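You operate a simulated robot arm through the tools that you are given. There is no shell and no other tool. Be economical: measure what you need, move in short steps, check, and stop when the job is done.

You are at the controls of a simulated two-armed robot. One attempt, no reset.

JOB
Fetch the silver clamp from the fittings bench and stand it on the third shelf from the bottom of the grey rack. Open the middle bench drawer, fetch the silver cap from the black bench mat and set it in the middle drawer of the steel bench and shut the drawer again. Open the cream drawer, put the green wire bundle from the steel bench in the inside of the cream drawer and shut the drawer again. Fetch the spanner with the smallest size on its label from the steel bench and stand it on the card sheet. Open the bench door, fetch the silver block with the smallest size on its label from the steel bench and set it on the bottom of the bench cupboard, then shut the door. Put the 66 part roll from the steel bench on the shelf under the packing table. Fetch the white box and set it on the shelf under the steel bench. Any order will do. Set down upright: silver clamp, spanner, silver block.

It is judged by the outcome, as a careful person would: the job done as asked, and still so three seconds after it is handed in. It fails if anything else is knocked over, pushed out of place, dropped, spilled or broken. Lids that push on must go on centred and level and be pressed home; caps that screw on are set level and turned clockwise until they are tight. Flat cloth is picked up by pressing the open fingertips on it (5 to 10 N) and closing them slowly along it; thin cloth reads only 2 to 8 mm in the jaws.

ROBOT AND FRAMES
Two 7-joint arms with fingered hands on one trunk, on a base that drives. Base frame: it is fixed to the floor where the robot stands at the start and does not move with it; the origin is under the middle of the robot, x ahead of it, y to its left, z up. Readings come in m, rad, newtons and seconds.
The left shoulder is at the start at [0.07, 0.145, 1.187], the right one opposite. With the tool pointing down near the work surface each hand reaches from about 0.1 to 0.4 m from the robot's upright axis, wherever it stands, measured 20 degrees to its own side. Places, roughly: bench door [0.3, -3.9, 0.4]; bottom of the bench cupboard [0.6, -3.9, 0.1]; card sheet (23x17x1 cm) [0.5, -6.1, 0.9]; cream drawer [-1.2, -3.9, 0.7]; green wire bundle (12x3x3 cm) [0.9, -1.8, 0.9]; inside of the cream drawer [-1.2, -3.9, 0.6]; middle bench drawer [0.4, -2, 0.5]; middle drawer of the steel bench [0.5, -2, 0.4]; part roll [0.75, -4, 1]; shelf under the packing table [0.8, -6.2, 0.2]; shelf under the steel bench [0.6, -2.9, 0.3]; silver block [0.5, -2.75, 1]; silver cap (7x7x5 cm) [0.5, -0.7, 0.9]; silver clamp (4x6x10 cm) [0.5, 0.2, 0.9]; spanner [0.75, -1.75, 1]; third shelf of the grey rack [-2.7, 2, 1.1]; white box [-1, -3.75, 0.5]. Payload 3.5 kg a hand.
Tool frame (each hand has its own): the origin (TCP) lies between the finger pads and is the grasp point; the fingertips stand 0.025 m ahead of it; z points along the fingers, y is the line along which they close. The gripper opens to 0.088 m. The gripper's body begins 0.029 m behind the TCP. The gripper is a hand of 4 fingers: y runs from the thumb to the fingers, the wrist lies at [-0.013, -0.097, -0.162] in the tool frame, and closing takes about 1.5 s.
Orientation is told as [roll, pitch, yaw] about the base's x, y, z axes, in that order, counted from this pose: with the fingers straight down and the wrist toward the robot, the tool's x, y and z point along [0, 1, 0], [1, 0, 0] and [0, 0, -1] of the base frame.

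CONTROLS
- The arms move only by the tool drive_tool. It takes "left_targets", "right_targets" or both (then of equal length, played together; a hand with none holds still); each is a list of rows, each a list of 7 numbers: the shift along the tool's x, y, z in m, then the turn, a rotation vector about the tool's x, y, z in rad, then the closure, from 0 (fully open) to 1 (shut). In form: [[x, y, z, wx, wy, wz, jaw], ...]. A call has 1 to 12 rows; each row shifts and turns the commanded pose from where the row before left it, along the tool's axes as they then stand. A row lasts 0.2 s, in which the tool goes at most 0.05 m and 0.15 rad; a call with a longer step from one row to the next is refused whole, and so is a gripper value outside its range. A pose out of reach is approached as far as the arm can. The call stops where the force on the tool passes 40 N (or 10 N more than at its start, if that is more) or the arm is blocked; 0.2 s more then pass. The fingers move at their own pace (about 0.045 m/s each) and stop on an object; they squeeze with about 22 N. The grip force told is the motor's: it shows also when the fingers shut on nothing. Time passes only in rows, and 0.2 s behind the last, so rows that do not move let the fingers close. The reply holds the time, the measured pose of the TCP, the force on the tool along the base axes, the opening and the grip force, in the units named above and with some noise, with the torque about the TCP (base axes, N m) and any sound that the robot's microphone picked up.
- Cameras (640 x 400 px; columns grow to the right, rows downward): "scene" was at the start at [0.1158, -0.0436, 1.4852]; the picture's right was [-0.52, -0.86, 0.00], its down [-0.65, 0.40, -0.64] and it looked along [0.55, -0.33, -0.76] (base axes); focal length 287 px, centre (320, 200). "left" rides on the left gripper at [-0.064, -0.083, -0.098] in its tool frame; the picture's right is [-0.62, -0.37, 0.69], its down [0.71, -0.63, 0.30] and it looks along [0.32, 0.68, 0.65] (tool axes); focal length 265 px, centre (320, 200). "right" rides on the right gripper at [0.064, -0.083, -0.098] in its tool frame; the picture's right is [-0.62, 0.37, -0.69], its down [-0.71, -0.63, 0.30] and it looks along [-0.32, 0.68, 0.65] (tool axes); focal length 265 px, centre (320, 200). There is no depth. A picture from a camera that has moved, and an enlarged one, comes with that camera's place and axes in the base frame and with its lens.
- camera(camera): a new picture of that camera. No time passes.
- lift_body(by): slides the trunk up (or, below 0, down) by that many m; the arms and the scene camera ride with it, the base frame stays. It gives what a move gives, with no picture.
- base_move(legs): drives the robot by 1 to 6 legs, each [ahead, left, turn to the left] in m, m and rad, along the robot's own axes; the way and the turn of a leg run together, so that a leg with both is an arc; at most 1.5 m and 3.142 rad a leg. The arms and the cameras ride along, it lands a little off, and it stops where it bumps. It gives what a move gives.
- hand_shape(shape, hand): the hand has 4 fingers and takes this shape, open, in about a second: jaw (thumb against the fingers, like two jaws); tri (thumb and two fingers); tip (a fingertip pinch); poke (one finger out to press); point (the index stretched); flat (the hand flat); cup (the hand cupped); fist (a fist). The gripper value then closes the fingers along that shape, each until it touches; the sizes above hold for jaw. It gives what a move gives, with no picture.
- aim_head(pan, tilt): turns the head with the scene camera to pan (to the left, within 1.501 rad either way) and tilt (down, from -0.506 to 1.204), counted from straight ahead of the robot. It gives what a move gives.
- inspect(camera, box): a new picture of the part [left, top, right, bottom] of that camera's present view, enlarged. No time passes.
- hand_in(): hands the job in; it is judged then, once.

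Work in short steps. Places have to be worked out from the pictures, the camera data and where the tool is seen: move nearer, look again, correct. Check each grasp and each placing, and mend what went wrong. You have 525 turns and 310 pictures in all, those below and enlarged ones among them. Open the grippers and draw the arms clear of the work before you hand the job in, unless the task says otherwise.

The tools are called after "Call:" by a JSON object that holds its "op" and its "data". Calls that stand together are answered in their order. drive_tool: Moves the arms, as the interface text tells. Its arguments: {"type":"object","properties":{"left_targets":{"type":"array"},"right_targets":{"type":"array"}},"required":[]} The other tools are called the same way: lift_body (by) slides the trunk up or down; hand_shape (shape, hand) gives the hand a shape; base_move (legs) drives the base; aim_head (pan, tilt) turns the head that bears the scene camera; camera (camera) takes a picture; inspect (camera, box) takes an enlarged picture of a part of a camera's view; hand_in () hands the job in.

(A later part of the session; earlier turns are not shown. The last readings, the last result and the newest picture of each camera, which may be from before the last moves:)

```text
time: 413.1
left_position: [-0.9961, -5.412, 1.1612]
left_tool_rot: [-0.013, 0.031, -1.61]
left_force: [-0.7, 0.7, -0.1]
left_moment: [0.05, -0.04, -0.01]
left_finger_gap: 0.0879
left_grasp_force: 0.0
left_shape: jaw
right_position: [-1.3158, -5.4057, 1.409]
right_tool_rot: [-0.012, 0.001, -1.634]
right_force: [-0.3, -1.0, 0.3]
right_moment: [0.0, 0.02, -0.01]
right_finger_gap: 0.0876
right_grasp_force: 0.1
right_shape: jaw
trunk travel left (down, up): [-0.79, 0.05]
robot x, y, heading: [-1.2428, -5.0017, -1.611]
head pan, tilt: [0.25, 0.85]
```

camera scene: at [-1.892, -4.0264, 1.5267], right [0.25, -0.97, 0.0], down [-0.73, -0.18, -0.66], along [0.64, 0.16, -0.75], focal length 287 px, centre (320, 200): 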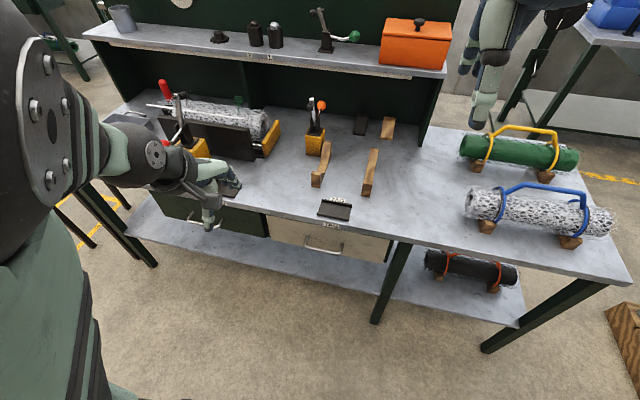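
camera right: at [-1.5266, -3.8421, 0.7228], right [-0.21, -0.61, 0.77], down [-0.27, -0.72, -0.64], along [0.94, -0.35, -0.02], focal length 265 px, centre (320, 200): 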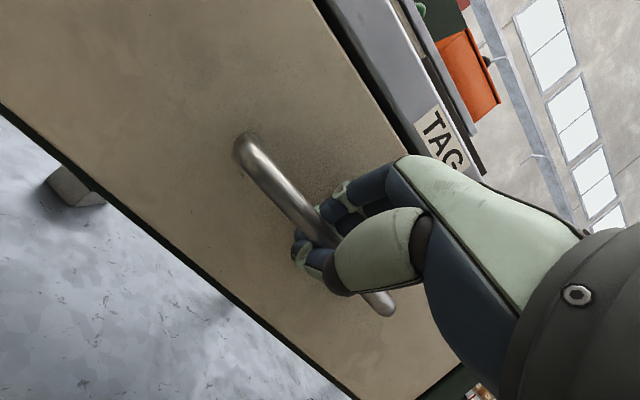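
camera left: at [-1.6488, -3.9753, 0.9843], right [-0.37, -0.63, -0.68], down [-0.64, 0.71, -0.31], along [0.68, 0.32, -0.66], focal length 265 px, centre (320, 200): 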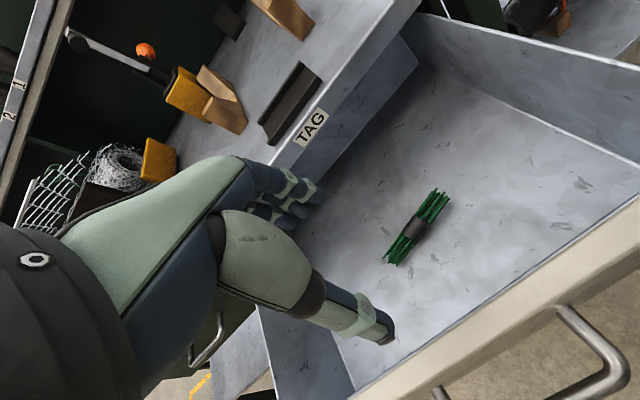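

Call:
{"op": "base_move", "data": {"legs": [[-0.03, 0.85, 0.04], [-1.2, 0, 0]]}}

Call:
{"op": "aim_head", "data": {"pan": -1.2, "tilt": 0.7}}

Call:
{"op": "camera", "data": {"camera": "scene"}}

```text
time: 423.5
left_position: [-0.0929, -4.1809, 1.1601]
left_tool_rot: [-0.012, 0.034, -1.596]
left_force: [0.8, 0.3, 0.7]
left_moment: [0.03, -0.03, 0.02]
left_finger_gap: 0.0872
left_grasp_force: 0.0
left_shape: jaw
right_position: [-0.4129, -4.1802, 1.4084]
right_tool_rot: [-0.013, 0.001, -1.621]
right_force: [0.6, -0.1, -0.1]
right_moment: [-0.03, 0.0, 0.01]
right_finger_gap: 0.0878
right_grasp_force: 0.1
right_shape: jaw
trunk travel left (down, up): [-0.79, 0.05]
robot x, y, heading: [-0.3477, -3.7731, -1.598]
head pan, tilt: [0.25, 0.85]
```

```text
time: 425.1
left_position: [-0.0938, -4.1812, 1.1601]
left_tool_rot: [-0.012, 0.032, -1.596]
left_force: [-0.1, -0.1, 0.0]
left_moment: [-0.02, -0.01, 0.01]
left_finger_gap: 0.0877
left_grasp_force: 0.0
left_shape: jaw
right_position: [-0.4129, -4.1785, 1.4077]
right_tool_rot: [-0.012, 0.001, -1.62]
right_force: [0.1, -0.9, -0.5]
right_moment: [-0.01, -0.04, 0.01]
right_finger_gap: 0.0879
right_grasp_force: 0.2
right_shape: jaw
trunk travel left (down, up): [-0.79, 0.05]
robot x, y, heading: [-0.3451, -3.7748, -1.6]
head pan, tilt: [-1.201, 0.7]
```

```text
132 pictures are left
camera scene: at [-0.4278, -3.8575, 1.539], right [-0.34, 0.94, 0.0], down [0.61, 0.22, -0.76], along [-0.72, -0.26, -0.64], focal length 287 px, centre (320, 200)
```

scene: 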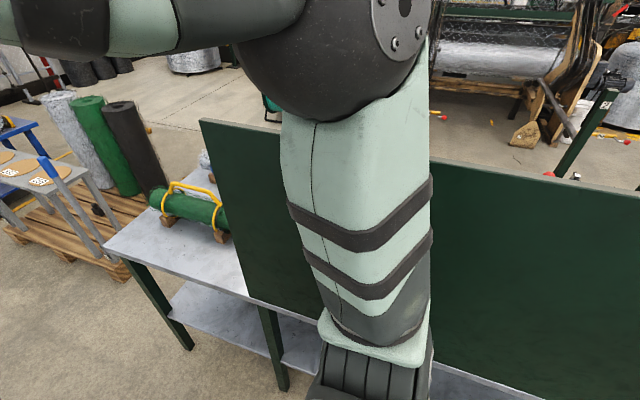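

I'll shift toward the steel bench for room, then turn to face the panel bench (-x).

Call:
{"op": "base_move", "data": {"legs": [[0, 0.14, 0], [0, 0, -1.54]]}}

Call:
{"op": "lift_body", "data": {"by": -0.4}}

Call:
{"op": "aim_head", "data": {"pan": 0.0, "tilt": 0.7}}

Call:
{"op": "camera", "data": {"camera": "scene"}}

```text
time: 430.2
left_position: [-0.6056, -4.0384, 1.1594]
left_tool_rot: [-0.015, 0.032, 3.134]
left_force: [0.8, 0.1, 0.2]
left_moment: [0.01, -0.02, 0.0]
left_finger_gap: 0.0876
left_grasp_force: 0.1
left_shape: jaw
right_position: [-0.6089, -3.721, 1.409]
right_tool_rot: [-0.012, 0.002, 3.111]
right_force: [0.1, 0.2, 0.0]
right_moment: [0.01, 0.01, 0.02]
right_finger_gap: 0.0876
right_grasp_force: 0.1
right_shape: jaw
trunk travel left (down, up): [-0.79, 0.05]
robot x, y, heading: [-0.2031, -3.7816, 3.133]
head pan, tilt: [-1.201, 0.7]
```

```text
time: 434.0
left_position: [-0.6054, -4.0382, 0.7601]
left_tool_rot: [-0.012, 0.033, 3.135]
left_force: [-0.6, -0.4, -0.6]
left_moment: [-0.02, 0.01, 0.04]
left_finger_gap: 0.0878
left_grasp_force: 0.0
left_shape: jaw
right_position: [-0.609, -3.7186, 1.0085]
right_tool_rot: [-0.011, 0.003, 3.11]
right_force: [0.6, 0.5, -0.1]
right_moment: [0.02, 0.0, 0.01]
right_finger_gap: 0.0877
right_grasp_force: 0.1
right_shape: jaw
trunk travel left (down, up): [-0.39, 0.45]
robot x, y, heading: [-0.2051, -3.776, 3.133]
head pan, tilt: [-1.201, 0.7]
```

```text
time: 435.4
left_position: [-0.6062, -4.039, 0.7614]
left_tool_rot: [-0.012, 0.034, 3.134]
left_force: [-0.2, 0.7, 0.6]
left_moment: [0.01, 0.0, 0.02]
left_finger_gap: 0.0876
left_grasp_force: 0.1
left_shape: jaw
right_position: [-0.6089, -3.7181, 1.008]
right_tool_rot: [-0.013, 0.003, 3.11]
right_force: [0.5, -0.2, -0.8]
right_moment: [0.01, 0.0, 0.02]
right_finger_gap: 0.0878
right_grasp_force: 0.1
right_shape: jaw
trunk travel left (down, up): [-0.39, 0.45]
robot x, y, heading: [-0.207, -3.7773, 3.135]
head pan, tilt: [0.0, 0.7]
```

```text
131 pictures are left
camera scene: at [-0.3398, -3.7813, 1.139], right [0.01, 1.0, 0.0], down [0.64, -0.01, -0.76], along [-0.76, 0.01, -0.64], focal length 287 px, centre (320, 200)
```

scene: 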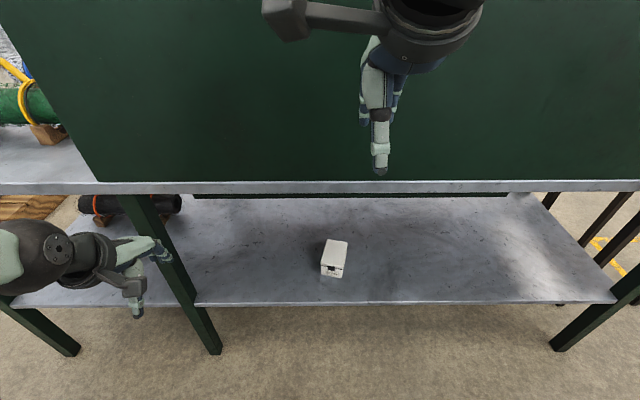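

The white box sits on the shelf around [-0.87, -3.73]. I'll lower the trunk to look under the table top.

Call:
{"op": "lift_body", "data": {"by": -0.34}}

Call:
{"op": "aim_head", "data": {"pan": 0.0, "tilt": 0.45}}

Call:
{"op": "camera", "data": {"camera": "scene"}}

Call:
{"op": "camera", "data": {"camera": "right"}}

```text
time: 438.7
left_position: [-0.6044, -4.0386, 0.4205]
left_tool_rot: [-0.013, 0.033, 3.133]
left_force: [0.3, -0.1, 0.2]
left_moment: [0.01, 0.0, 0.0]
left_finger_gap: 0.0876
left_grasp_force: 0.0
left_shape: jaw
right_position: [-0.6085, -3.7201, 0.6688]
right_tool_rot: [-0.01, 0.002, 3.111]
right_force: [1.1, -0.4, 0.4]
right_moment: [-0.01, 0.02, 0.0]
right_finger_gap: 0.0878
right_grasp_force: 0.2
right_shape: jaw
trunk travel left (down, up): [-0.05, 0.79]
robot x, y, heading: [-0.2045, -3.7799, 3.132]
head pan, tilt: [0.0, 0.7]
```

```text
time: 439.5
left_position: [-0.604, -4.039, 0.4196]
left_tool_rot: [-0.012, 0.033, 3.134]
left_force: [-0.1, 0.7, -0.3]
left_moment: [-0.04, -0.01, -0.03]
left_finger_gap: 0.0875
left_grasp_force: 0.1
left_shape: jaw
right_position: [-0.6088, -3.7193, 0.6692]
right_tool_rot: [-0.011, 0.002, 3.11]
right_force: [-1.1, 0.4, 0.4]
right_moment: [-0.03, 0.0, -0.01]
right_finger_gap: 0.0876
right_grasp_force: 0.0
right_shape: jaw
trunk travel left (down, up): [-0.05, 0.79]
robot x, y, heading: [-0.2031, -3.7824, 3.129]
head pan, tilt: [0.0, 0.45]
```

```text
130 pictures are left
camera scene: at [-0.3467, -3.7814, 0.8211], right [0.01, 1.0, 0.0], down [0.44, 0.0, -0.9], along [-0.9, 0.01, -0.44], focal length 287 px, centre (320, 200)
```

scene: 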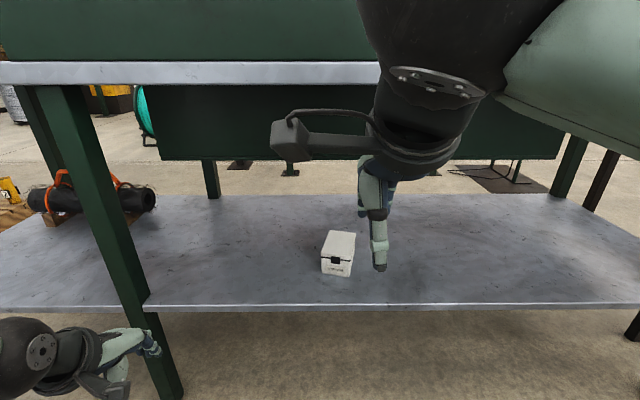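

```text
129 pictures are left
camera right: at [-0.5279, -3.7873, 0.7665], right [-0.35, 0.62, 0.7], down [0.65, 0.7, -0.29], along [-0.67, 0.35, -0.65], focal length 265 px, centre (320, 200)
```

right: 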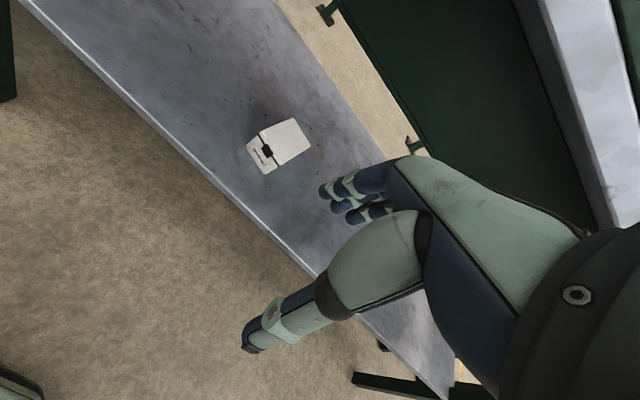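

The box is at about [-0.913, -3.731, 0.40], ~6.5 cm wide in y and 9 cm deep. I'll yaw the right hand by 90° so it closes along y, lower it a bit, and raise the left hand clear.

Call:
{"op": "drive_tool", "data": {"left_targets": [[0, -0.02, -0.04, 0, 0, 0, 0], [0, -0.02, -0.04, 0, 0, 0, 0], [0, -0.02, -0.04, 0, 0, 0, 0], [0, 0, -0.04, 0, 0, 0, 0], [0, 0, 0, 0, 0, 0, 0], [0, 0, 0, 0, 0, 0, 0], [0, 0, 0, 0, 0, 0, 0], [0, 0, 0, 0, 0, 0, 0], [0, 0, 0, 0, 0, 0, 0], [0, 0, 0, 0, 0, 0, 0], [0, 0, 0, 0, 0, 0, 0]], "right_targets": [[0, 0, 0.01, 0, 0, -0.14, 0], [0, 0, 0.01, 0, 0, -0.143, 0], [0, 0, 0.01, 0, 0, -0.143, 0], [0, 0, 0.01, 0, 0, -0.143, 0], [0, 0, 0.01, 0, 0, -0.143, 0], [0, 0, 0.01, 0, 0, -0.143, 0], [0, 0, 0.01, 0, 0, -0.143, 0], [0, 0, 0.01, 0, 0, -0.143, 0], [0, 0, 0.01, 0, 0, -0.143, 0], [0, 0, 0.01, 0, 0, -0.143, 0], [0, 0, 0, 0, 0, -0.143, 0]]}}

Call:
{"op": "camera", "data": {"camera": "scene"}}

Call:
{"op": "camera", "data": {"camera": "right"}}

```text
time: 441.9
left_position: [-0.5794, -4.0907, 0.5641]
left_tool_rot: [-0.021, 0.033, 3.136]
left_force: [0.5, -0.1, 0.7]
left_moment: [0.01, 0.02, 0.03]
left_finger_gap: 0.0875
left_grasp_force: 0.1
left_shape: jaw
left hand out of reach, approached as far as the arm can: row 1, 2, 3
right_position: [-0.6092, -3.7183, 0.5674]
right_tool_rot: [0.001, 0.014, -1.602]
right_force: [-0.6, -0.1, -0.3]
right_moment: [0.01, -0.01, 0.0]
right_finger_gap: 0.0877
right_grasp_force: 0.1
right_shape: jaw
trunk travel left (down, up): [-0.05, 0.79]
robot x, y, heading: [-0.2038, -3.7787, 3.133]
head pan, tilt: [0.0, 0.45]
```

```text
128 pictures are left
camera scene: at [-0.3468, -3.7813, 0.8212], right [0.01, 1.0, 0.0], down [0.44, 0.0, -0.9], along [-0.9, 0.01, -0.44], focal length 287 px, centre (320, 200)
```

scene: 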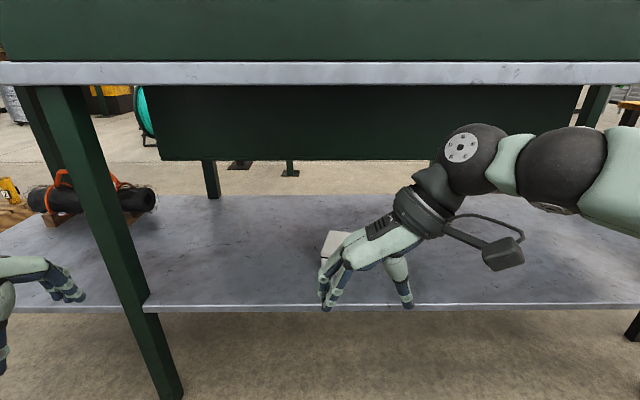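

```text
127 pictures are left
camera right: at [-0.5419, -3.6377, 0.6683], right [-0.63, -0.36, 0.69], down [-0.7, 0.65, -0.3], along [-0.34, -0.67, -0.66], focal length 265 px, centre (320, 200)
```

right: 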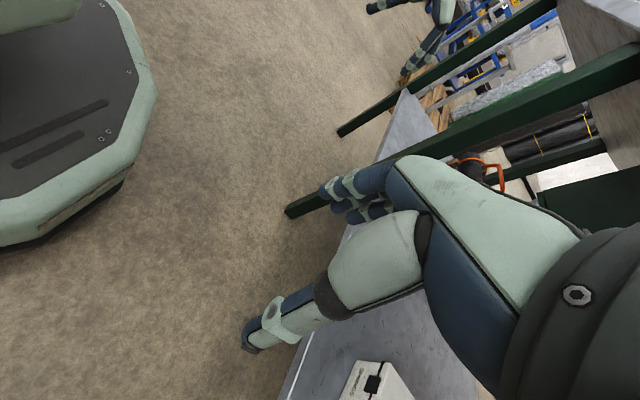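

Now drive 0.2 m closer so the hand goes under the table.

Call:
{"op": "base_move", "data": {"legs": [[0.2, 0, 0]]}}

Call:
{"op": "camera", "data": {"camera": "right"}}

Call:
{"op": "camera", "data": {"camera": "scene"}}

```text
time: 443.5
left_position: [-0.7821, -4.0893, 0.5644]
left_tool_rot: [-0.021, 0.033, 3.137]
left_force: [0.2, 0.0, 0.1]
left_moment: [0.01, 0.01, -0.04]
left_finger_gap: 0.0877
left_grasp_force: 0.0
left_shape: jaw
right_position: [-0.8113, -3.7153, 0.5685]
right_tool_rot: [0.003, 0.012, -1.602]
right_force: [-0.3, -0.2, -0.5]
right_moment: [0.02, 0.01, -0.04]
right_finger_gap: 0.0878
right_grasp_force: 0.1
right_shape: jaw
trunk travel left (down, up): [-0.05, 0.79]
robot x, y, heading: [-0.4086, -3.7764, 3.138]
head pan, tilt: [0.0, 0.45]
```

```text
126 pictures are left
camera right: at [-0.7447, -3.6363, 0.6681], right [-0.63, -0.36, 0.69], down [-0.69, 0.66, -0.3], along [-0.34, -0.66, -0.66], focal length 265 px, centre (320, 200)
```

right: 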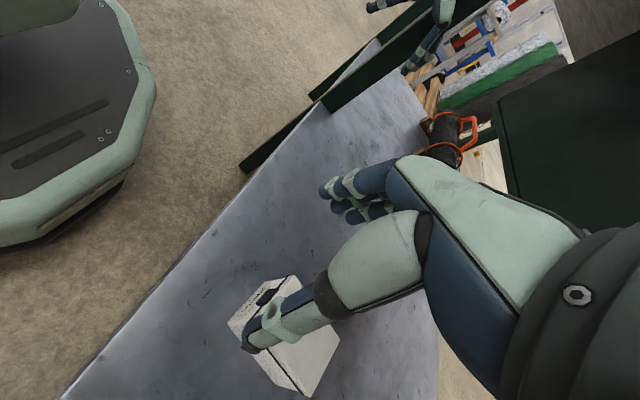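

```text
125 pictures are left
camera scene: at [-0.5497, -3.7796, 0.821], right [0.01, 1.0, 0.0], down [0.44, 0.0, -0.9], along [-0.9, 0.01, -0.44], focal length 287 px, centre (320, 200)
```

scene: 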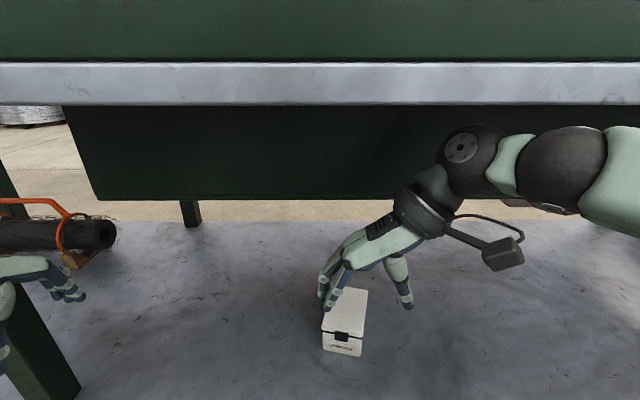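

Box centre computed at (-0.922, -3.727), top z≈0.42, and its axis rotated about -0.2 rad. I'll move above it with matching yaw.

Call:
{"op": "drive_tool", "data": {"right_targets": [[-0.04, 0.005, 0, 0, 0, 0.09, 0], [-0.04, 0.005, 0.01, 0, 0, 0.096, 0], [-0.032, 0.01, 0.02, 0, 0, 0, 0], [0, 0, 0.04, 0, 0, 0, 0]]}}

Call:
{"op": "camera", "data": {"camera": "right"}}

Call:
{"op": "camera", "data": {"camera": "scene"}}

```text
time: 444.5
left_position: [-0.7815, -4.0906, 0.5643]
left_tool_rot: [-0.023, 0.031, 3.138]
left_force: [0.0, -0.2, 0.5]
left_moment: [0.02, 0.02, 0.03]
left_finger_gap: 0.0878
left_grasp_force: 0.0
left_shape: jaw
right_position: [-0.9266, -3.7233, 0.4969]
right_tool_rot: [-0.002, 0.012, -1.788]
right_force: [0.9, -0.5, -1.0]
right_moment: [-0.01, 0.01, -0.01]
right_finger_gap: 0.0876
right_grasp_force: 0.1
right_shape: jaw
trunk travel left (down, up): [-0.05, 0.79]
robot x, y, heading: [-0.4035, -3.7759, 3.136]
head pan, tilt: [0.0, 0.45]
```

```text
124 pictures are left
camera right: at [-0.8461, -3.6574, 0.5963], right [-0.69, -0.23, 0.69], down [-0.56, 0.77, -0.3], along [-0.46, -0.59, -0.66], focal length 265 px, centre (320, 200)
```

right: 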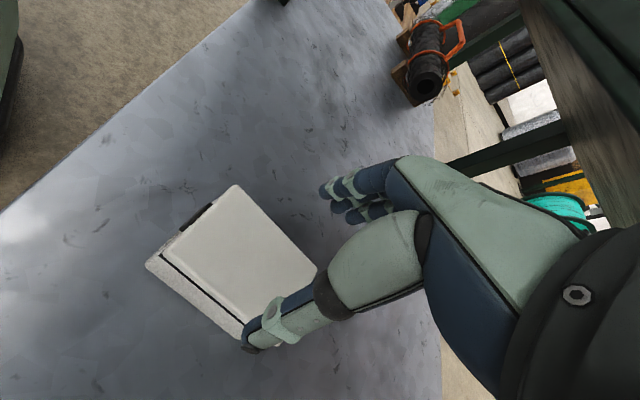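

```text
123 pictures are left
camera scene: at [-0.5494, -3.7798, 0.8213], right [0.01, 1.0, 0.0], down [0.44, 0.0, -0.9], along [-0.9, 0.01, -0.44], focal length 287 px, centre (320, 200)
```

scene: 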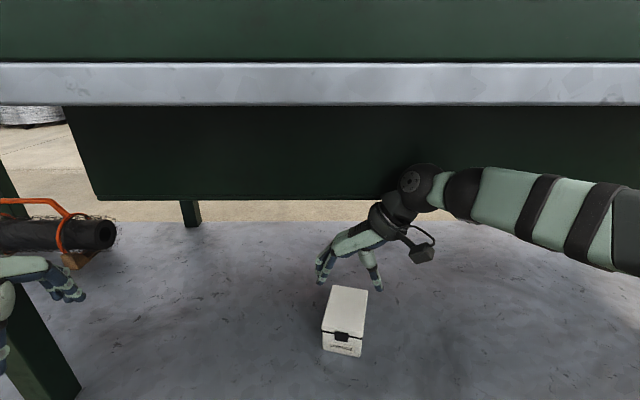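

Alignment confirmed. Descending to z≈0.402 and closing on the box.

Call:
{"op": "drive_tool", "data": {"right_targets": [[0.005, 0.005, 0.03, 0, 0, 0.05, 0], [0, 0, 0.035, 0, 0, 0, 0], [0, 0, 0.028, 0, 0, 0, 0], [0, 0, 0, 0, 0, 0, 0.4], [0, 0, 0, 0, 0, 0, 0.8], [0, 0, 0, 0, 0, 0, 0.8], [0, 0, 0, 0, 0, 0, 0.8]]}}

Call:
{"op": "camera", "data": {"camera": "right"}}

```text
time: 446.1
left_position: [-0.7802, -4.0916, 0.5668]
left_tool_rot: [-0.024, 0.029, 3.136]
left_force: [-0.2, -0.3, 0.1]
left_moment: [-0.02, 0.03, 0.01]
left_finger_gap: 0.0877
left_grasp_force: 0.1
left_shape: jaw
right_position: [-0.9212, -3.7272, 0.4066]
right_tool_rot: [-0.004, 0.009, -1.838]
right_force: [-1.2, -0.2, 23.0]
right_moment: [-0.82, 0.2, 0.07]
right_finger_gap: 0.0612
right_grasp_force: 22.0
right_shape: jaw
trunk travel left (down, up): [-0.05, 0.79]
robot x, y, heading: [-0.4076, -3.7726, 3.135]
head pan, tilt: [0.0, 0.45]
```

```text
122 pictures are left
camera right: at [-0.8361, -3.6656, 0.5067], right [-0.69, -0.2, 0.69], down [-0.52, 0.8, -0.29], along [-0.5, -0.57, -0.66], focal length 265 px, centre (320, 200)
```

right: 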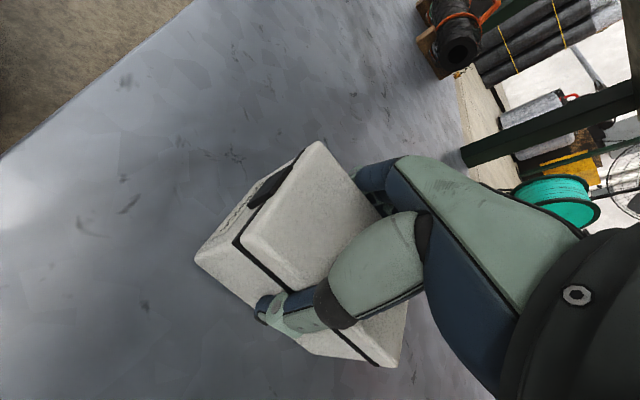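

Gripped (61 mm, 22 N). I'll lift slightly and check, then back out.

Call:
{"op": "drive_tool", "data": {"right_targets": [[0, 0, -0.02, 0, 0, 0, 0.9], [0, 0, -0.03, 0, 0, 0, 0.9], [0, 0, -0.03, 0, 0, 0, 0.9], [0, 0, 0, 0, 0, 0, 0.9]]}}

Call:
{"op": "camera", "data": {"camera": "right"}}

Call:
{"op": "base_move", "data": {"legs": [[-0.25, 0, 0]]}}

Call:
{"op": "camera", "data": {"camera": "scene"}}

```text
time: 447.1
left_position: [-0.7815, -4.0903, 0.5641]
left_tool_rot: [-0.023, 0.033, 3.136]
left_force: [0.0, -0.5, 0.2]
left_moment: [-0.01, 0.0, -0.01]
left_finger_gap: 0.0878
left_grasp_force: 0.0
left_shape: jaw
right_position: [-0.9204, -3.7299, 0.4842]
right_tool_rot: [0.001, 0.015, -1.84]
right_force: [-0.3, 0.0, -2.3]
right_moment: [-0.01, -0.03, 0.04]
right_finger_gap: 0.0608
right_grasp_force: 22.1
right_shape: jaw
trunk travel left (down, up): [-0.05, 0.79]
robot x, y, heading: [-0.4053, -3.7751, 3.132]
head pan, tilt: [0.0, 0.45]
```

```text
121 pictures are left
camera right: at [-0.8373, -3.6676, 0.5849], right [-0.7, -0.2, 0.69], down [-0.52, 0.8, -0.3], along [-0.49, -0.56, -0.66], focal length 265 px, centre (320, 200)
```

right: 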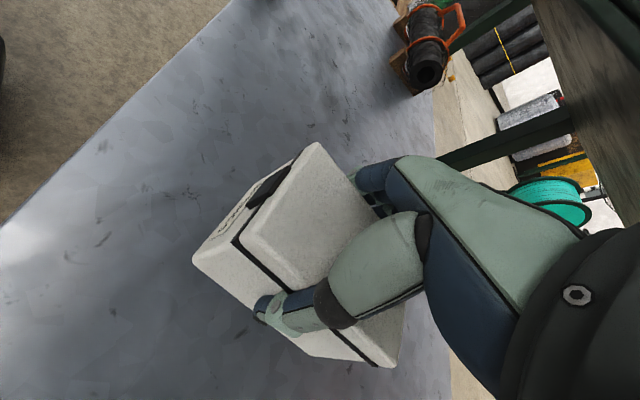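

```text
time: 449.0
left_position: [-0.528, -4.0909, 0.5648]
left_tool_rot: [-0.022, 0.033, 3.134]
left_force: [-0.1, 0.3, 0.4]
left_moment: [-0.03, 0.02, 0.03]
left_finger_gap: 0.0878
left_grasp_force: 0.1
left_shape: jaw
right_position: [-0.6664, -3.7317, 0.4849]
right_tool_rot: [0.0, 0.014, -1.838]
right_force: [-0.8, -0.5, -3.1]
right_moment: [-0.02, -0.03, 0.02]
right_finger_gap: 0.0607
right_grasp_force: 22.2
right_shape: jaw
trunk travel left (down, up): [-0.05, 0.79]
robot x, y, heading: [-0.1529, -3.7784, 3.139]
head pan, tilt: [0.0, 0.45]
```

```text
120 pictures are left
camera scene: at [-0.295, -3.7817, 0.8212], right [0.01, 1.0, 0.0], down [0.44, 0.0, -0.9], along [-0.9, 0.01, -0.44], focal length 287 px, centre (320, 200)
```

scene: 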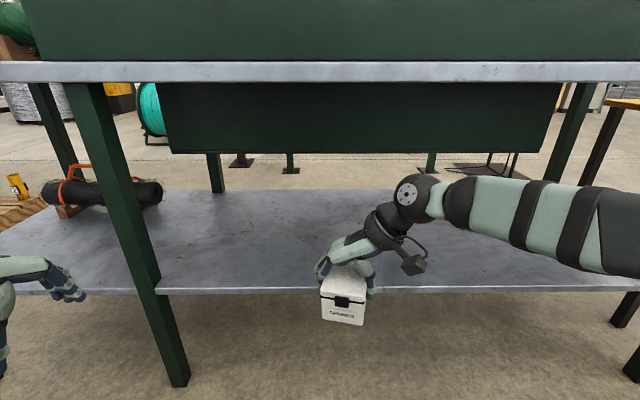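

The white box is out. I'll raise the trunk, turn to +y, drive to y≈-2.85 and shift, then face the steel bench.

Call:
{"op": "lift_body", "data": {"by": 0.4}}

Call:
{"op": "lift_body", "data": {"by": 0.3}}

Call:
{"op": "base_move", "data": {"legs": [[0, 0, -1.57], [0.9, 0.2, 0], [0, 0, -1.57]]}}

Call:
{"op": "aim_head", "data": {"pan": 0.0, "tilt": 0.7}}

Call:
{"op": "camera", "data": {"camera": "scene"}}

```text
time: 452.8
left_position: [-0.5277, -4.0916, 0.9647]
left_tool_rot: [-0.023, 0.032, 3.135]
left_force: [-0.5, -0.5, 0.9]
left_moment: [0.02, -0.01, 0.01]
left_finger_gap: 0.0877
left_grasp_force: 0.0
left_shape: jaw
right_position: [-0.6662, -3.732, 0.8842]
right_tool_rot: [-0.001, 0.014, -1.84]
right_force: [-0.2, 0.3, -2.6]
right_moment: [0.0, -0.04, 0.0]
right_finger_gap: 0.0611
right_grasp_force: 21.6
right_shape: jaw
trunk travel left (down, up): [-0.45, 0.39]
robot x, y, heading: [-0.1508, -3.7773, 3.132]
head pan, tilt: [0.0, 0.45]
```

```text
time: 455.8
left_position: [-0.5283, -4.0912, 1.2646]
left_tool_rot: [-0.023, 0.034, 3.134]
left_force: [-1.1, -0.5, -0.6]
left_moment: [-0.01, 0.01, 0.01]
left_finger_gap: 0.0878
left_grasp_force: 0.1
left_shape: jaw
right_position: [-0.6668, -3.7308, 1.1854]
right_tool_rot: [0.0, 0.012, -1.84]
right_force: [0.5, 0.8, -3.1]
right_moment: [-0.01, -0.04, -0.01]
right_finger_gap: 0.061
right_grasp_force: 22.1
right_shape: jaw
trunk travel left (down, up): [-0.75, 0.09]
robot x, y, heading: [-0.1529, -3.7802, 3.133]
head pan, tilt: [0.0, 0.45]
```

```text
time: 468.2
left_position: [0.005, -2.564, 1.2649]
left_tool_rot: [-0.022, 0.034, 0.009]
left_force: [0.2, 0.0, 0.3]
left_moment: [-0.02, 0.0, -0.01]
left_finger_gap: 0.0878
left_grasp_force: 0.1
left_shape: jaw
right_position: [0.1507, -2.9229, 1.1848]
right_tool_rot: [0.0, 0.013, 1.318]
right_force: [0.5, 0.8, -1.9]
right_moment: [0.0, 0.04, 0.02]
right_finger_gap: 0.0605
right_grasp_force: 22.6
right_shape: jaw
trunk travel left (down, up): [-0.75, 0.09]
robot x, y, heading: [-0.3662, -2.8796, 0.007]
head pan, tilt: [0.0, 0.45]
```

```text
time: 469.0
left_position: [0.0056, -2.5648, 1.2642]
left_tool_rot: [-0.024, 0.034, 0.009]
left_force: [0.4, 1.0, 0.6]
left_moment: [0.0, 0.0, -0.03]
left_finger_gap: 0.0877
left_grasp_force: 0.1
left_shape: jaw
right_position: [0.1508, -2.922, 1.1849]
right_tool_rot: [0.0, 0.014, 1.319]
right_force: [-0.7, 0.4, -3.2]
right_moment: [-0.04, 0.03, -0.01]
right_finger_gap: 0.0606
right_grasp_force: 22.0
right_shape: jaw
trunk travel left (down, up): [-0.75, 0.09]
robot x, y, heading: [-0.3654, -2.8821, 0.007]
head pan, tilt: [0.0, 0.7]
```

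```text
119 pictures are left
camera scene: at [-0.2299, -2.8849, 1.499], right [0.01, -1.0, 0.0], down [-0.64, 0.0, -0.77], along [0.77, 0.0, -0.64], focal length 287 px, centre (320, 200)
```

scene: 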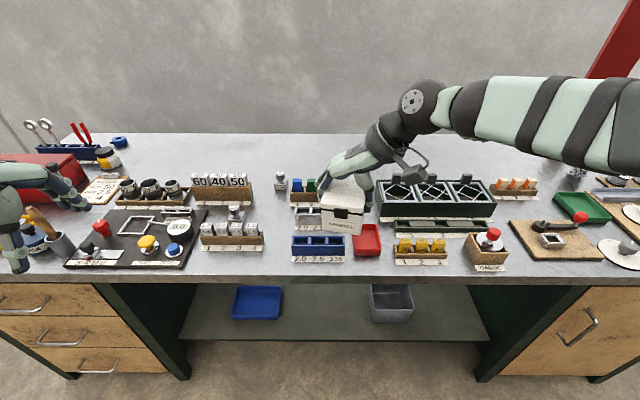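

Shelf free space is between the blue tray and the grey bin, around [0.43, -2.88]. I'll back off 0.1, lower the trunk fully, then go in.

Call:
{"op": "base_move", "data": {"legs": [[-0.1, 0.0, 0]]}}

Call:
{"op": "lift_body", "data": {"by": -0.4}}

Call:
{"op": "lift_body", "data": {"by": -0.34}}

Call:
{"op": "aim_head", "data": {"pan": 0.0, "tilt": 0.45}}

Call:
{"op": "camera", "data": {"camera": "scene"}}

```text
time: 470.2
left_position: [-0.0926, -2.5642, 1.2635]
left_tool_rot: [-0.025, 0.035, 0.006]
left_force: [0.0, -0.4, -0.6]
left_moment: [-0.04, 0.02, 0.0]
left_finger_gap: 0.0874
left_grasp_force: 0.1
left_shape: jaw
right_position: [0.0509, -2.9241, 1.1829]
right_tool_rot: [0.003, 0.014, 1.315]
right_force: [0.3, 0.1, -3.1]
right_moment: [0.0, 0.05, 0.01]
right_finger_gap: 0.0607
right_grasp_force: 22.1
right_shape: jaw
trunk travel left (down, up): [-0.75, 0.09]
robot x, y, heading: [-0.4639, -2.8777, 0.003]
head pan, tilt: [0.0, 0.7]
```

```text
time: 474.0
left_position: [-0.0957, -2.565, 0.8639]
left_tool_rot: [-0.025, 0.034, 0.008]
left_force: [0.0, 0.2, 0.4]
left_moment: [0.03, -0.03, 0.03]
left_finger_gap: 0.0874
left_grasp_force: 0.1
left_shape: jaw
right_position: [0.0494, -2.9231, 0.7844]
right_tool_rot: [0.001, 0.013, 1.316]
right_force: [-0.1, -0.1, -3.2]
right_moment: [0.02, 0.03, 0.03]
right_finger_gap: 0.061
right_grasp_force: 22.4
right_shape: jaw
trunk travel left (down, up): [-0.35, 0.49]
robot x, y, heading: [-0.4674, -2.8812, 0.004]
head pan, tilt: [0.0, 0.7]
```

```text
time: 477.3
left_position: [-0.096, -2.5652, 0.5243]
left_tool_rot: [-0.024, 0.032, 0.008]
left_force: [0.4, -0.5, 0.3]
left_moment: [0.0, 0.0, -0.03]
left_finger_gap: 0.0876
left_grasp_force: 0.1
left_shape: jaw
right_position: [0.048, -2.924, 0.4433]
right_tool_rot: [-0.001, 0.015, 1.316]
right_force: [0.6, 0.1, -3.4]
right_moment: [0.04, 0.02, -0.01]
right_finger_gap: 0.0605
right_grasp_force: 21.9
right_shape: jaw
trunk travel left (down, up): [-0.01, 0.83]
robot x, y, heading: [-0.4698, -2.8824, 0.005]
head pan, tilt: [0.0, 0.7]
```

```text
time: 478.1
left_position: [-0.0954, -2.5648, 0.5241]
left_tool_rot: [-0.025, 0.034, 0.007]
left_force: [0.6, 0.0, 0.6]
left_moment: [0.02, 0.0, -0.01]
left_finger_gap: 0.0874
left_grasp_force: 0.1
left_shape: jaw
right_position: [0.0479, -2.924, 0.4449]
right_tool_rot: [0.0, 0.014, 1.316]
right_force: [-0.2, -0.3, -2.4]
right_moment: [-0.01, 0.07, 0.03]
right_finger_gap: 0.0608
right_grasp_force: 21.9
right_shape: jaw
trunk travel left (down, up): [-0.01, 0.83]
robot x, y, heading: [-0.4676, -2.8824, 0.006]
head pan, tilt: [0.0, 0.45]
```

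```text
118 pictures are left
camera scene: at [-0.3249, -2.8854, 0.7811], right [0.01, -1.0, 0.0], down [-0.44, 0.0, -0.9], along [0.9, 0.0, -0.44], focal length 287 px, centre (320, 200)
```

scene: 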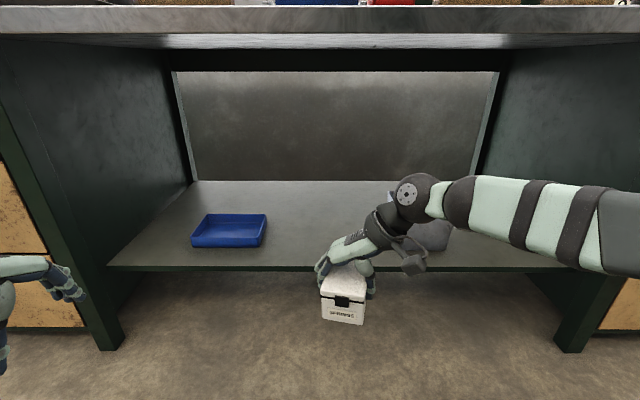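

The shelf top is at z≈0.237 with its front at x≈0.34. I'll drive in 0.25 m, then check the elbow clearance.

Call:
{"op": "base_move", "data": {"legs": [[0.25, 0.04, 0]]}}

Call:
{"op": "aim_head", "data": {"pan": -0.3, "tilt": 0.5}}

Call:
{"op": "camera", "data": {"camera": "scene"}}

```text
time: 479.9
left_position: [0.1574, -2.5262, 0.5244]
left_tool_rot: [-0.025, 0.031, 0.002]
left_force: [-0.3, -0.4, -0.2]
left_moment: [0.02, 0.01, -0.03]
left_finger_gap: 0.088
left_grasp_force: 0.0
left_shape: jaw
right_position: [0.3004, -2.8833, 0.445]
right_tool_rot: [-0.001, 0.013, 1.312]
right_force: [0.0, 0.1, -3.2]
right_moment: [0.03, 0.01, 0.0]
right_finger_gap: 0.0608
right_grasp_force: 21.9
right_shape: jaw
trunk travel left (down, up): [-0.01, 0.83]
robot x, y, heading: [-0.2136, -2.8422, 0.006]
head pan, tilt: [0.0, 0.45]
```

```text
time: 480.7
left_position: [0.1571, -2.5239, 0.5247]
left_tool_rot: [-0.026, 0.033, 0.004]
left_force: [-0.5, 0.0, -0.2]
left_moment: [-0.01, 0.0, 0.0]
left_finger_gap: 0.0878
left_grasp_force: 0.1
left_shape: jaw
right_position: [0.3004, -2.8847, 0.4444]
right_tool_rot: [0.0, 0.013, 1.31]
right_force: [0.7, -0.5, -3.6]
right_moment: [-0.01, 0.03, 0.04]
right_finger_gap: 0.0604
right_grasp_force: 22.1
right_shape: jaw
trunk travel left (down, up): [-0.01, 0.83]
robot x, y, heading: [-0.2146, -2.8421, -0.0]
head pan, tilt: [-0.3, 0.499]
```

```text
117 pictures are left
camera scene: at [-0.0773, -2.8715, 0.7767], right [-0.29, -0.96, 0.0], down [-0.46, 0.14, -0.88], along [0.84, -0.26, -0.48], focal length 287 px, centre (320, 200)
```

scene: 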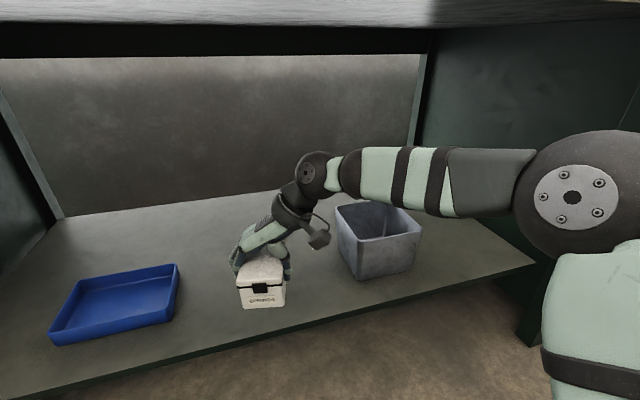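

The grey bin is tall (top ≈0.44), so I'll place the box nearer the blue tray: shift left 8 cm and forward 11 cm before lowering.

Call:
{"op": "base_move", "data": {"legs": [[0.0, 0.085, 0], [0.11, 0, 0]]}}

Call:
{"op": "drive_tool", "data": {"right_targets": [[0, 0, 0.04, 0, 0, 0, 0.9], [0, 0, 0.04, 0, 0, 0, 0.9], [0, 0, 0.03, 0, 0, 0, 0.9]]}}

Call:
{"op": "camera", "data": {"camera": "scene"}}

```text
time: 482.6
left_position: [0.2666, -2.4376, 0.5236]
left_tool_rot: [-0.025, 0.034, 0.004]
left_force: [0.5, 0.1, 0.6]
left_moment: [-0.02, -0.02, 0.0]
left_finger_gap: 0.0878
left_grasp_force: 0.2
left_shape: jaw
right_position: [0.4088, -2.7958, 0.4442]
right_tool_rot: [-0.001, 0.014, 1.314]
right_force: [0.4, -0.2, -3.0]
right_moment: [0.01, 0.0, 0.0]
right_finger_gap: 0.0604
right_grasp_force: 22.0
right_shape: jaw
trunk travel left (down, up): [-0.01, 0.83]
robot x, y, heading: [-0.1048, -2.7551, 0.002]
head pan, tilt: [-0.3, 0.499]
```

```text
time: 483.4
left_position: [0.2658, -2.4368, 0.5238]
left_tool_rot: [-0.024, 0.034, 0.005]
left_force: [0.5, -0.5, -1.5]
left_moment: [-0.03, 0.0, 0.01]
left_finger_gap: 0.0878
left_grasp_force: 0.1
left_shape: jaw
right_position: [0.4079, -2.7983, 0.3338]
right_tool_rot: [-0.001, 0.015, 1.314]
right_force: [-0.1, 0.3, -3.4]
right_moment: [-0.01, 0.04, -0.02]
right_finger_gap: 0.0606
right_grasp_force: 22.2
right_shape: jaw
trunk travel left (down, up): [-0.01, 0.83]
robot x, y, heading: [-0.1019, -2.7583, 0.003]
head pan, tilt: [-0.3, 0.499]
```

```text
116 pictures are left
camera scene: at [0.0315, -2.7847, 0.7767], right [-0.29, -0.96, 0.0], down [-0.46, 0.14, -0.88], along [0.84, -0.26, -0.48], focal length 287 px, centre (320, 200)
```

scene: 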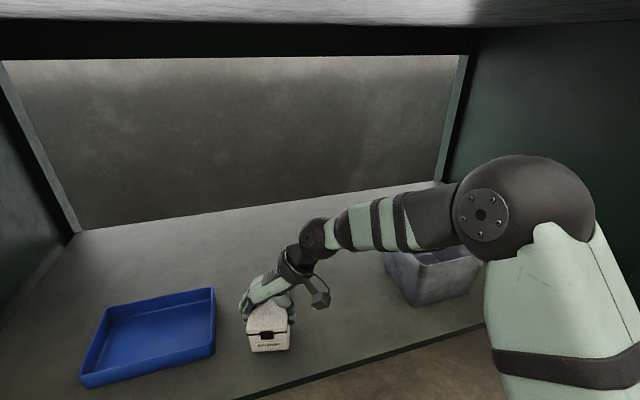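

Clear. Lowering the last 5 cm.

Call:
{"op": "drive_tool", "data": {"right_targets": [[0, 0, 0.02, 0, 0, 0, 0.9], [0, 0, 0.015, 0, 0, 0, 0.9], [0, 0, 0.006, 0, 0, 0, 0.9], [0, 0, 0, 0, 0, 0, 0.9]]}}

Call:
{"op": "drive_tool", "data": {"right_targets": [[0, 0, 0.005, 0, 0, 0, 0.9], [0, 0, 0.005, 0, 0, 0, 0.9], [0, 0, 0, 0, 0, 0, 0.9]]}}

Call:
{"op": "camera", "data": {"camera": "scene"}}

```text
time: 484.1
left_position: [0.265, -2.4393, 0.5268]
left_tool_rot: [-0.027, 0.031, 0.005]
left_force: [-0.6, 0.2, 0.3]
left_moment: [0.01, -0.02, -0.02]
left_finger_gap: 0.0879
left_grasp_force: 0.2
left_shape: jaw
right_position: [0.4105, -2.7968, 0.3079]
right_tool_rot: [-0.017, -0.006, 1.315]
right_force: [-4.0, -3.6, 19.3]
right_moment: [0.59, -0.09, 0.18]
right_finger_gap: 0.06
right_grasp_force: 21.8
right_shape: jaw
trunk travel left (down, up): [-0.01, 0.83]
robot x, y, heading: [-0.1036, -2.752, 0.0]
head pan, tilt: [-0.3, 0.499]
stopped in row 3 (right hand): the force on the tool passed its limit at 45 N (the readings are from after the stop); the commanded pose is now the measured one
```

```text
time: 484.6
left_position: [0.2651, -2.4383, 0.5247]
left_tool_rot: [-0.025, 0.03, 0.003]
left_force: [0.3, -0.2, 0.0]
left_moment: [-0.01, -0.01, -0.02]
left_finger_gap: 0.0878
left_grasp_force: 0.0
left_shape: jaw
right_position: [0.4118, -2.7962, 0.307]
right_tool_rot: [-0.025, -0.014, 1.317]
right_force: [-4.2, -1.3, 18.0]
right_moment: [0.41, 0.01, 0.12]
right_finger_gap: 0.0601
right_grasp_force: 22.1
right_shape: jaw
trunk travel left (down, up): [-0.01, 0.83]
robot x, y, heading: [-0.1091, -2.7556, 0.003]
head pan, tilt: [-0.3, 0.499]
stopped in row 2 (right hand): the force on the tool passed its limit at 44 N (the readings are from after the stop); the commanded pose is now the measured one
```

```text
115 pictures are left
camera scene: at [0.0291, -2.7854, 0.777], right [-0.29, -0.96, 0.0], down [-0.46, 0.14, -0.88], along [0.84, -0.26, -0.48], focal length 287 px, centre (320, 200)
```

scene: 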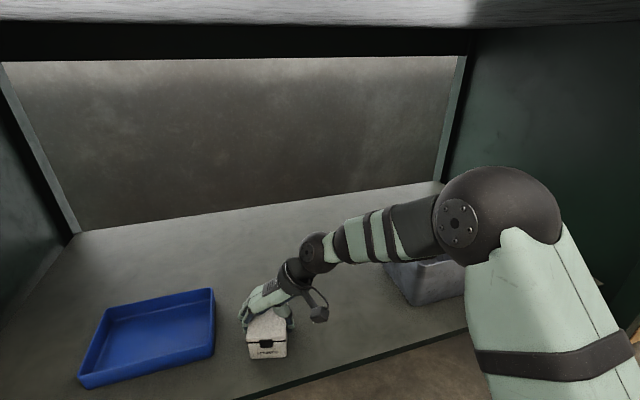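

Contact matches the box standing on the shelf (z≈0.264). I'll ease up, open, and lift away.

Call:
{"op": "drive_tool", "data": {"right_targets": [[0, 0, -0.005, 0, 0, 0, 0.9], [0, 0, 0, 0, 0, 0, 0.3], [0, 0, 0, 0, 0, 0, 0.0], [0, 0, 0, 0, 0, 0, 0.0], [0, 0, -0.03, 0, 0, 0, 0.0], [0, 0, -0.04, 0, 0, 0, 0.0], [0, 0, -0.04, 0, 0, 0, 0.0]]}}

Call:
{"op": "camera", "data": {"camera": "scene"}}

```text
time: 486.2
left_position: [0.2659, -2.4382, 0.5247]
left_tool_rot: [-0.028, 0.033, 0.004]
left_force: [-0.1, -0.5, 0.4]
left_moment: [0.04, -0.01, -0.02]
left_finger_gap: 0.0877
left_grasp_force: 0.1
left_shape: jaw
right_position: [0.4128, -2.7989, 0.4161]
right_tool_rot: [-0.017, -0.007, 1.315]
right_force: [-0.4, -0.9, 0.2]
right_moment: [-0.01, -0.03, -0.02]
right_finger_gap: 0.0878
right_grasp_force: 0.1
right_shape: jaw
trunk travel left (down, up): [-0.01, 0.83]
robot x, y, heading: [-0.1042, -2.7546, 0.003]
head pan, tilt: [-0.3, 0.499]
```

```text
114 pictures are left
camera scene: at [0.031, -2.7853, 0.7767], right [-0.29, -0.96, 0.0], down [-0.46, 0.14, -0.88], along [0.84, -0.26, -0.48], focal length 287 px, centre (320, 200)
```

scene: 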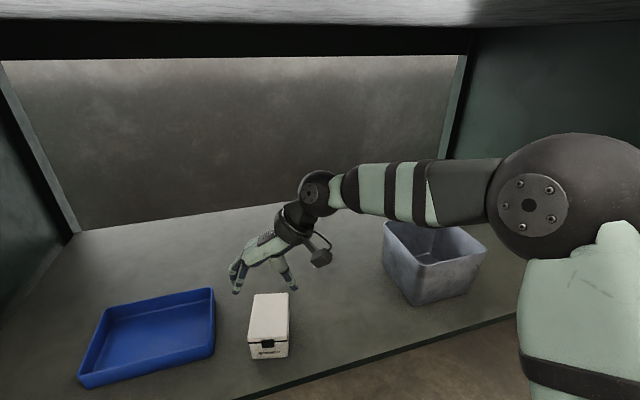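

The white box is on the shelf. I'll back out, raise the trunk and read the labels on the bench.

Call:
{"op": "base_move", "data": {"legs": [[-0.36, 0, 0]]}}

Call:
{"op": "lift_body", "data": {"by": 0.4}}

Call:
{"op": "lift_body", "data": {"by": 0.38}}

Call:
{"op": "aim_head", "data": {"pan": 0.1, "tilt": 0.55}}

Call:
{"op": "camera", "data": {"camera": "scene"}}

Call:
{"op": "inspect", "data": {"camera": "scene", "box": [160, 140, 340, 260]}}

```text
time: 488.5
left_position: [-0.1045, -2.4375, 0.5241]
left_tool_rot: [-0.027, 0.033, 0.009]
left_force: [-0.3, -0.2, -0.5]
left_moment: [-0.02, -0.01, -0.01]
left_finger_gap: 0.0879
left_grasp_force: 0.0
left_shape: jaw
right_position: [0.044, -2.797, 0.4173]
right_tool_rot: [-0.018, -0.008, 1.321]
right_force: [0.6, 0.7, -0.2]
right_moment: [-0.01, 0.01, -0.03]
right_finger_gap: 0.088
right_grasp_force: 0.1
right_shape: jaw
trunk travel left (down, up): [-0.01, 0.83]
robot x, y, heading: [-0.473, -2.7547, 0.009]
head pan, tilt: [-0.3, 0.499]
```

```text
time: 492.4
left_position: [-0.1042, -2.4379, 0.9254]
left_tool_rot: [-0.026, 0.033, 0.011]
left_force: [-0.3, 0.6, 0.1]
left_moment: [-0.04, -0.02, 0.01]
left_finger_gap: 0.0874
left_grasp_force: 0.0
left_shape: jaw
right_position: [0.0438, -2.797, 0.8159]
right_tool_rot: [-0.017, -0.007, 1.323]
right_force: [0.8, 0.2, -0.2]
right_moment: [-0.01, 0.01, 0.03]
right_finger_gap: 0.0879
right_grasp_force: 0.0
right_shape: jaw
trunk travel left (down, up): [-0.41, 0.43]
robot x, y, heading: [-0.4724, -2.7538, 0.01]
head pan, tilt: [-0.3, 0.499]
```

```text
time: 496.0
left_position: [-0.1029, -2.4375, 1.305]
left_tool_rot: [-0.026, 0.033, 0.01]
left_force: [0.0, -0.6, -0.6]
left_moment: [0.01, -0.01, 0.01]
left_finger_gap: 0.0876
left_grasp_force: 0.1
left_shape: jaw
right_position: [0.0439, -2.7969, 1.1962]
right_tool_rot: [-0.018, -0.008, 1.321]
right_force: [0.1, -0.8, 0.1]
right_moment: [-0.01, 0.01, 0.01]
right_finger_gap: 0.0877
right_grasp_force: 0.1
right_shape: jaw
trunk travel left (down, up): [-0.79, 0.05]
robot x, y, heading: [-0.4725, -2.7558, 0.005]
head pan, tilt: [-0.3, 0.499]
```

```text
time: 496.9
left_position: [-0.1036, -2.4395, 1.3047]
left_tool_rot: [-0.026, 0.034, 0.011]
left_force: [0.4, 0.8, 0.2]
left_moment: [-0.01, -0.01, 0.01]
left_finger_gap: 0.0875
left_grasp_force: 0.1
left_shape: jaw
right_position: [0.0435, -2.7953, 1.1961]
right_tool_rot: [-0.019, -0.009, 1.322]
right_force: [-0.3, 0.2, 0.5]
right_moment: [-0.01, 0.01, -0.02]
right_finger_gap: 0.0879
right_grasp_force: 0.1
right_shape: jaw
trunk travel left (down, up): [-0.79, 0.05]
robot x, y, heading: [-0.4722, -2.7595, 0.008]
head pan, tilt: [0.099, 0.55]
```

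```text
113 pictures are left
camera scene: at [-0.3339, -2.7504, 1.5522], right [0.11, -0.99, 0.0], down [-0.52, -0.06, -0.85], along [0.85, 0.09, -0.52], focal length 287 px, centre (320, 200)
```

scene: 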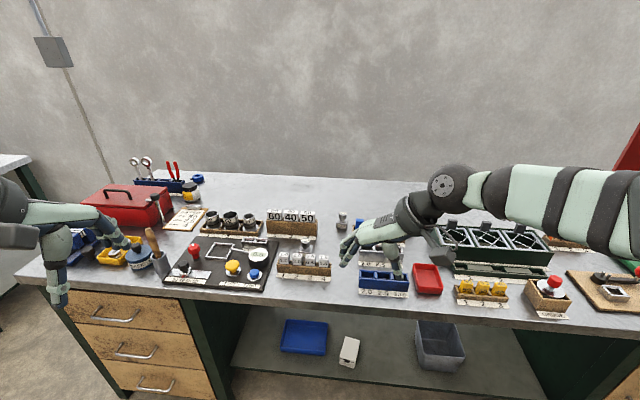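

```text
3.33 times, centred on (250, 200) of scene
camera zoom: at [-0.3339, -2.7504, 1.5522], right [0.11, -0.99, 0.0], down [-0.52, -0.06, -0.85], along [0.85, 0.09, -0.52], focal length 957 px, centre (553, 200)
```

zoom: 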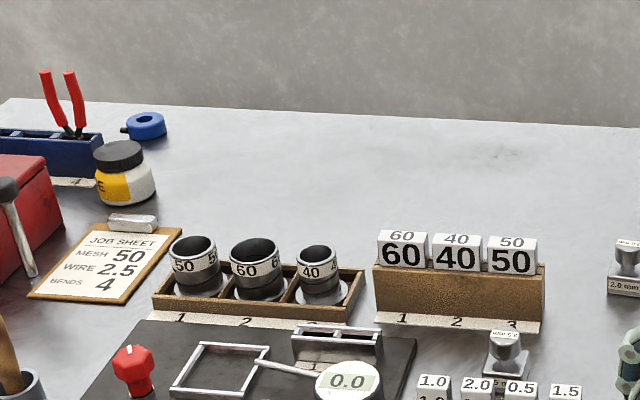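

Call:
{"op": "inspect", "data": {"camera": "scene", "box": [260, 205, 370, 285]}}

Call:
{"op": "aim_head", "data": {"pan": -0.5, "tilt": 0.55}}

Call:
{"op": "camera", "data": {"camera": "scene"}}

```text
5.00 times, centred on (315, 245) of scene
camera zoom: at [-0.3339, -2.7504, 1.5522], right [0.11, -0.99, 0.0], down [-0.52, -0.06, -0.85], along [0.85, 0.09, -0.52], focal length 1436 px, centre (345, -25)
```

zoom: 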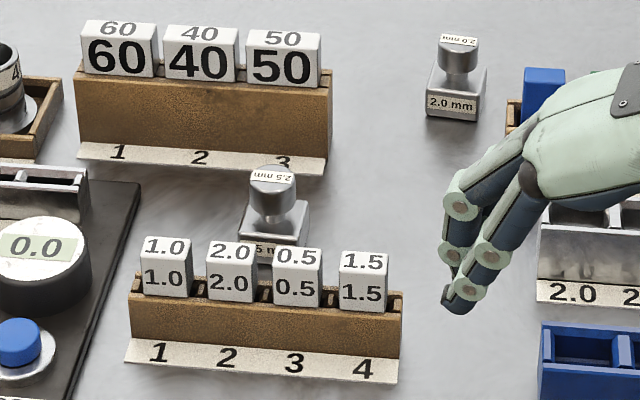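

```text
time: 497.9
left_position: [-0.1026, -2.4378, 1.3046]
left_tool_rot: [-0.029, 0.033, 0.009]
left_force: [1.0, -1.0, -1.0]
left_moment: [0.01, -0.01, 0.0]
left_finger_gap: 0.0876
left_grasp_force: 0.1
left_shape: jaw
right_position: [0.0437, -2.7966, 1.1977]
right_tool_rot: [-0.017, -0.006, 1.32]
right_force: [0.3, 1.0, -1.0]
right_moment: [-0.07, 0.01, -0.02]
right_finger_gap: 0.0877
right_grasp_force: 0.0
right_shape: jaw
trunk travel left (down, up): [-0.79, 0.05]
robot x, y, heading: [-0.4728, -2.7574, 0.009]
head pan, tilt: [-0.499, 0.55]
```

```text
110 pictures are left
camera scene: at [-0.344, -2.8021, 1.5522], right [-0.47, -0.88, 0.0], down [-0.46, 0.25, -0.85], along [0.75, -0.4, -0.52], focal length 287 px, centre (320, 200)
```

scene: 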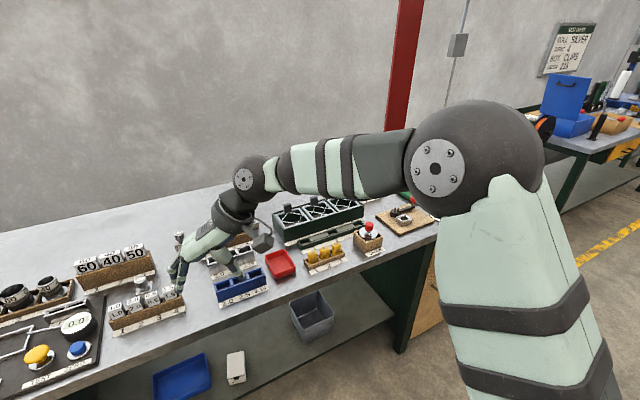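

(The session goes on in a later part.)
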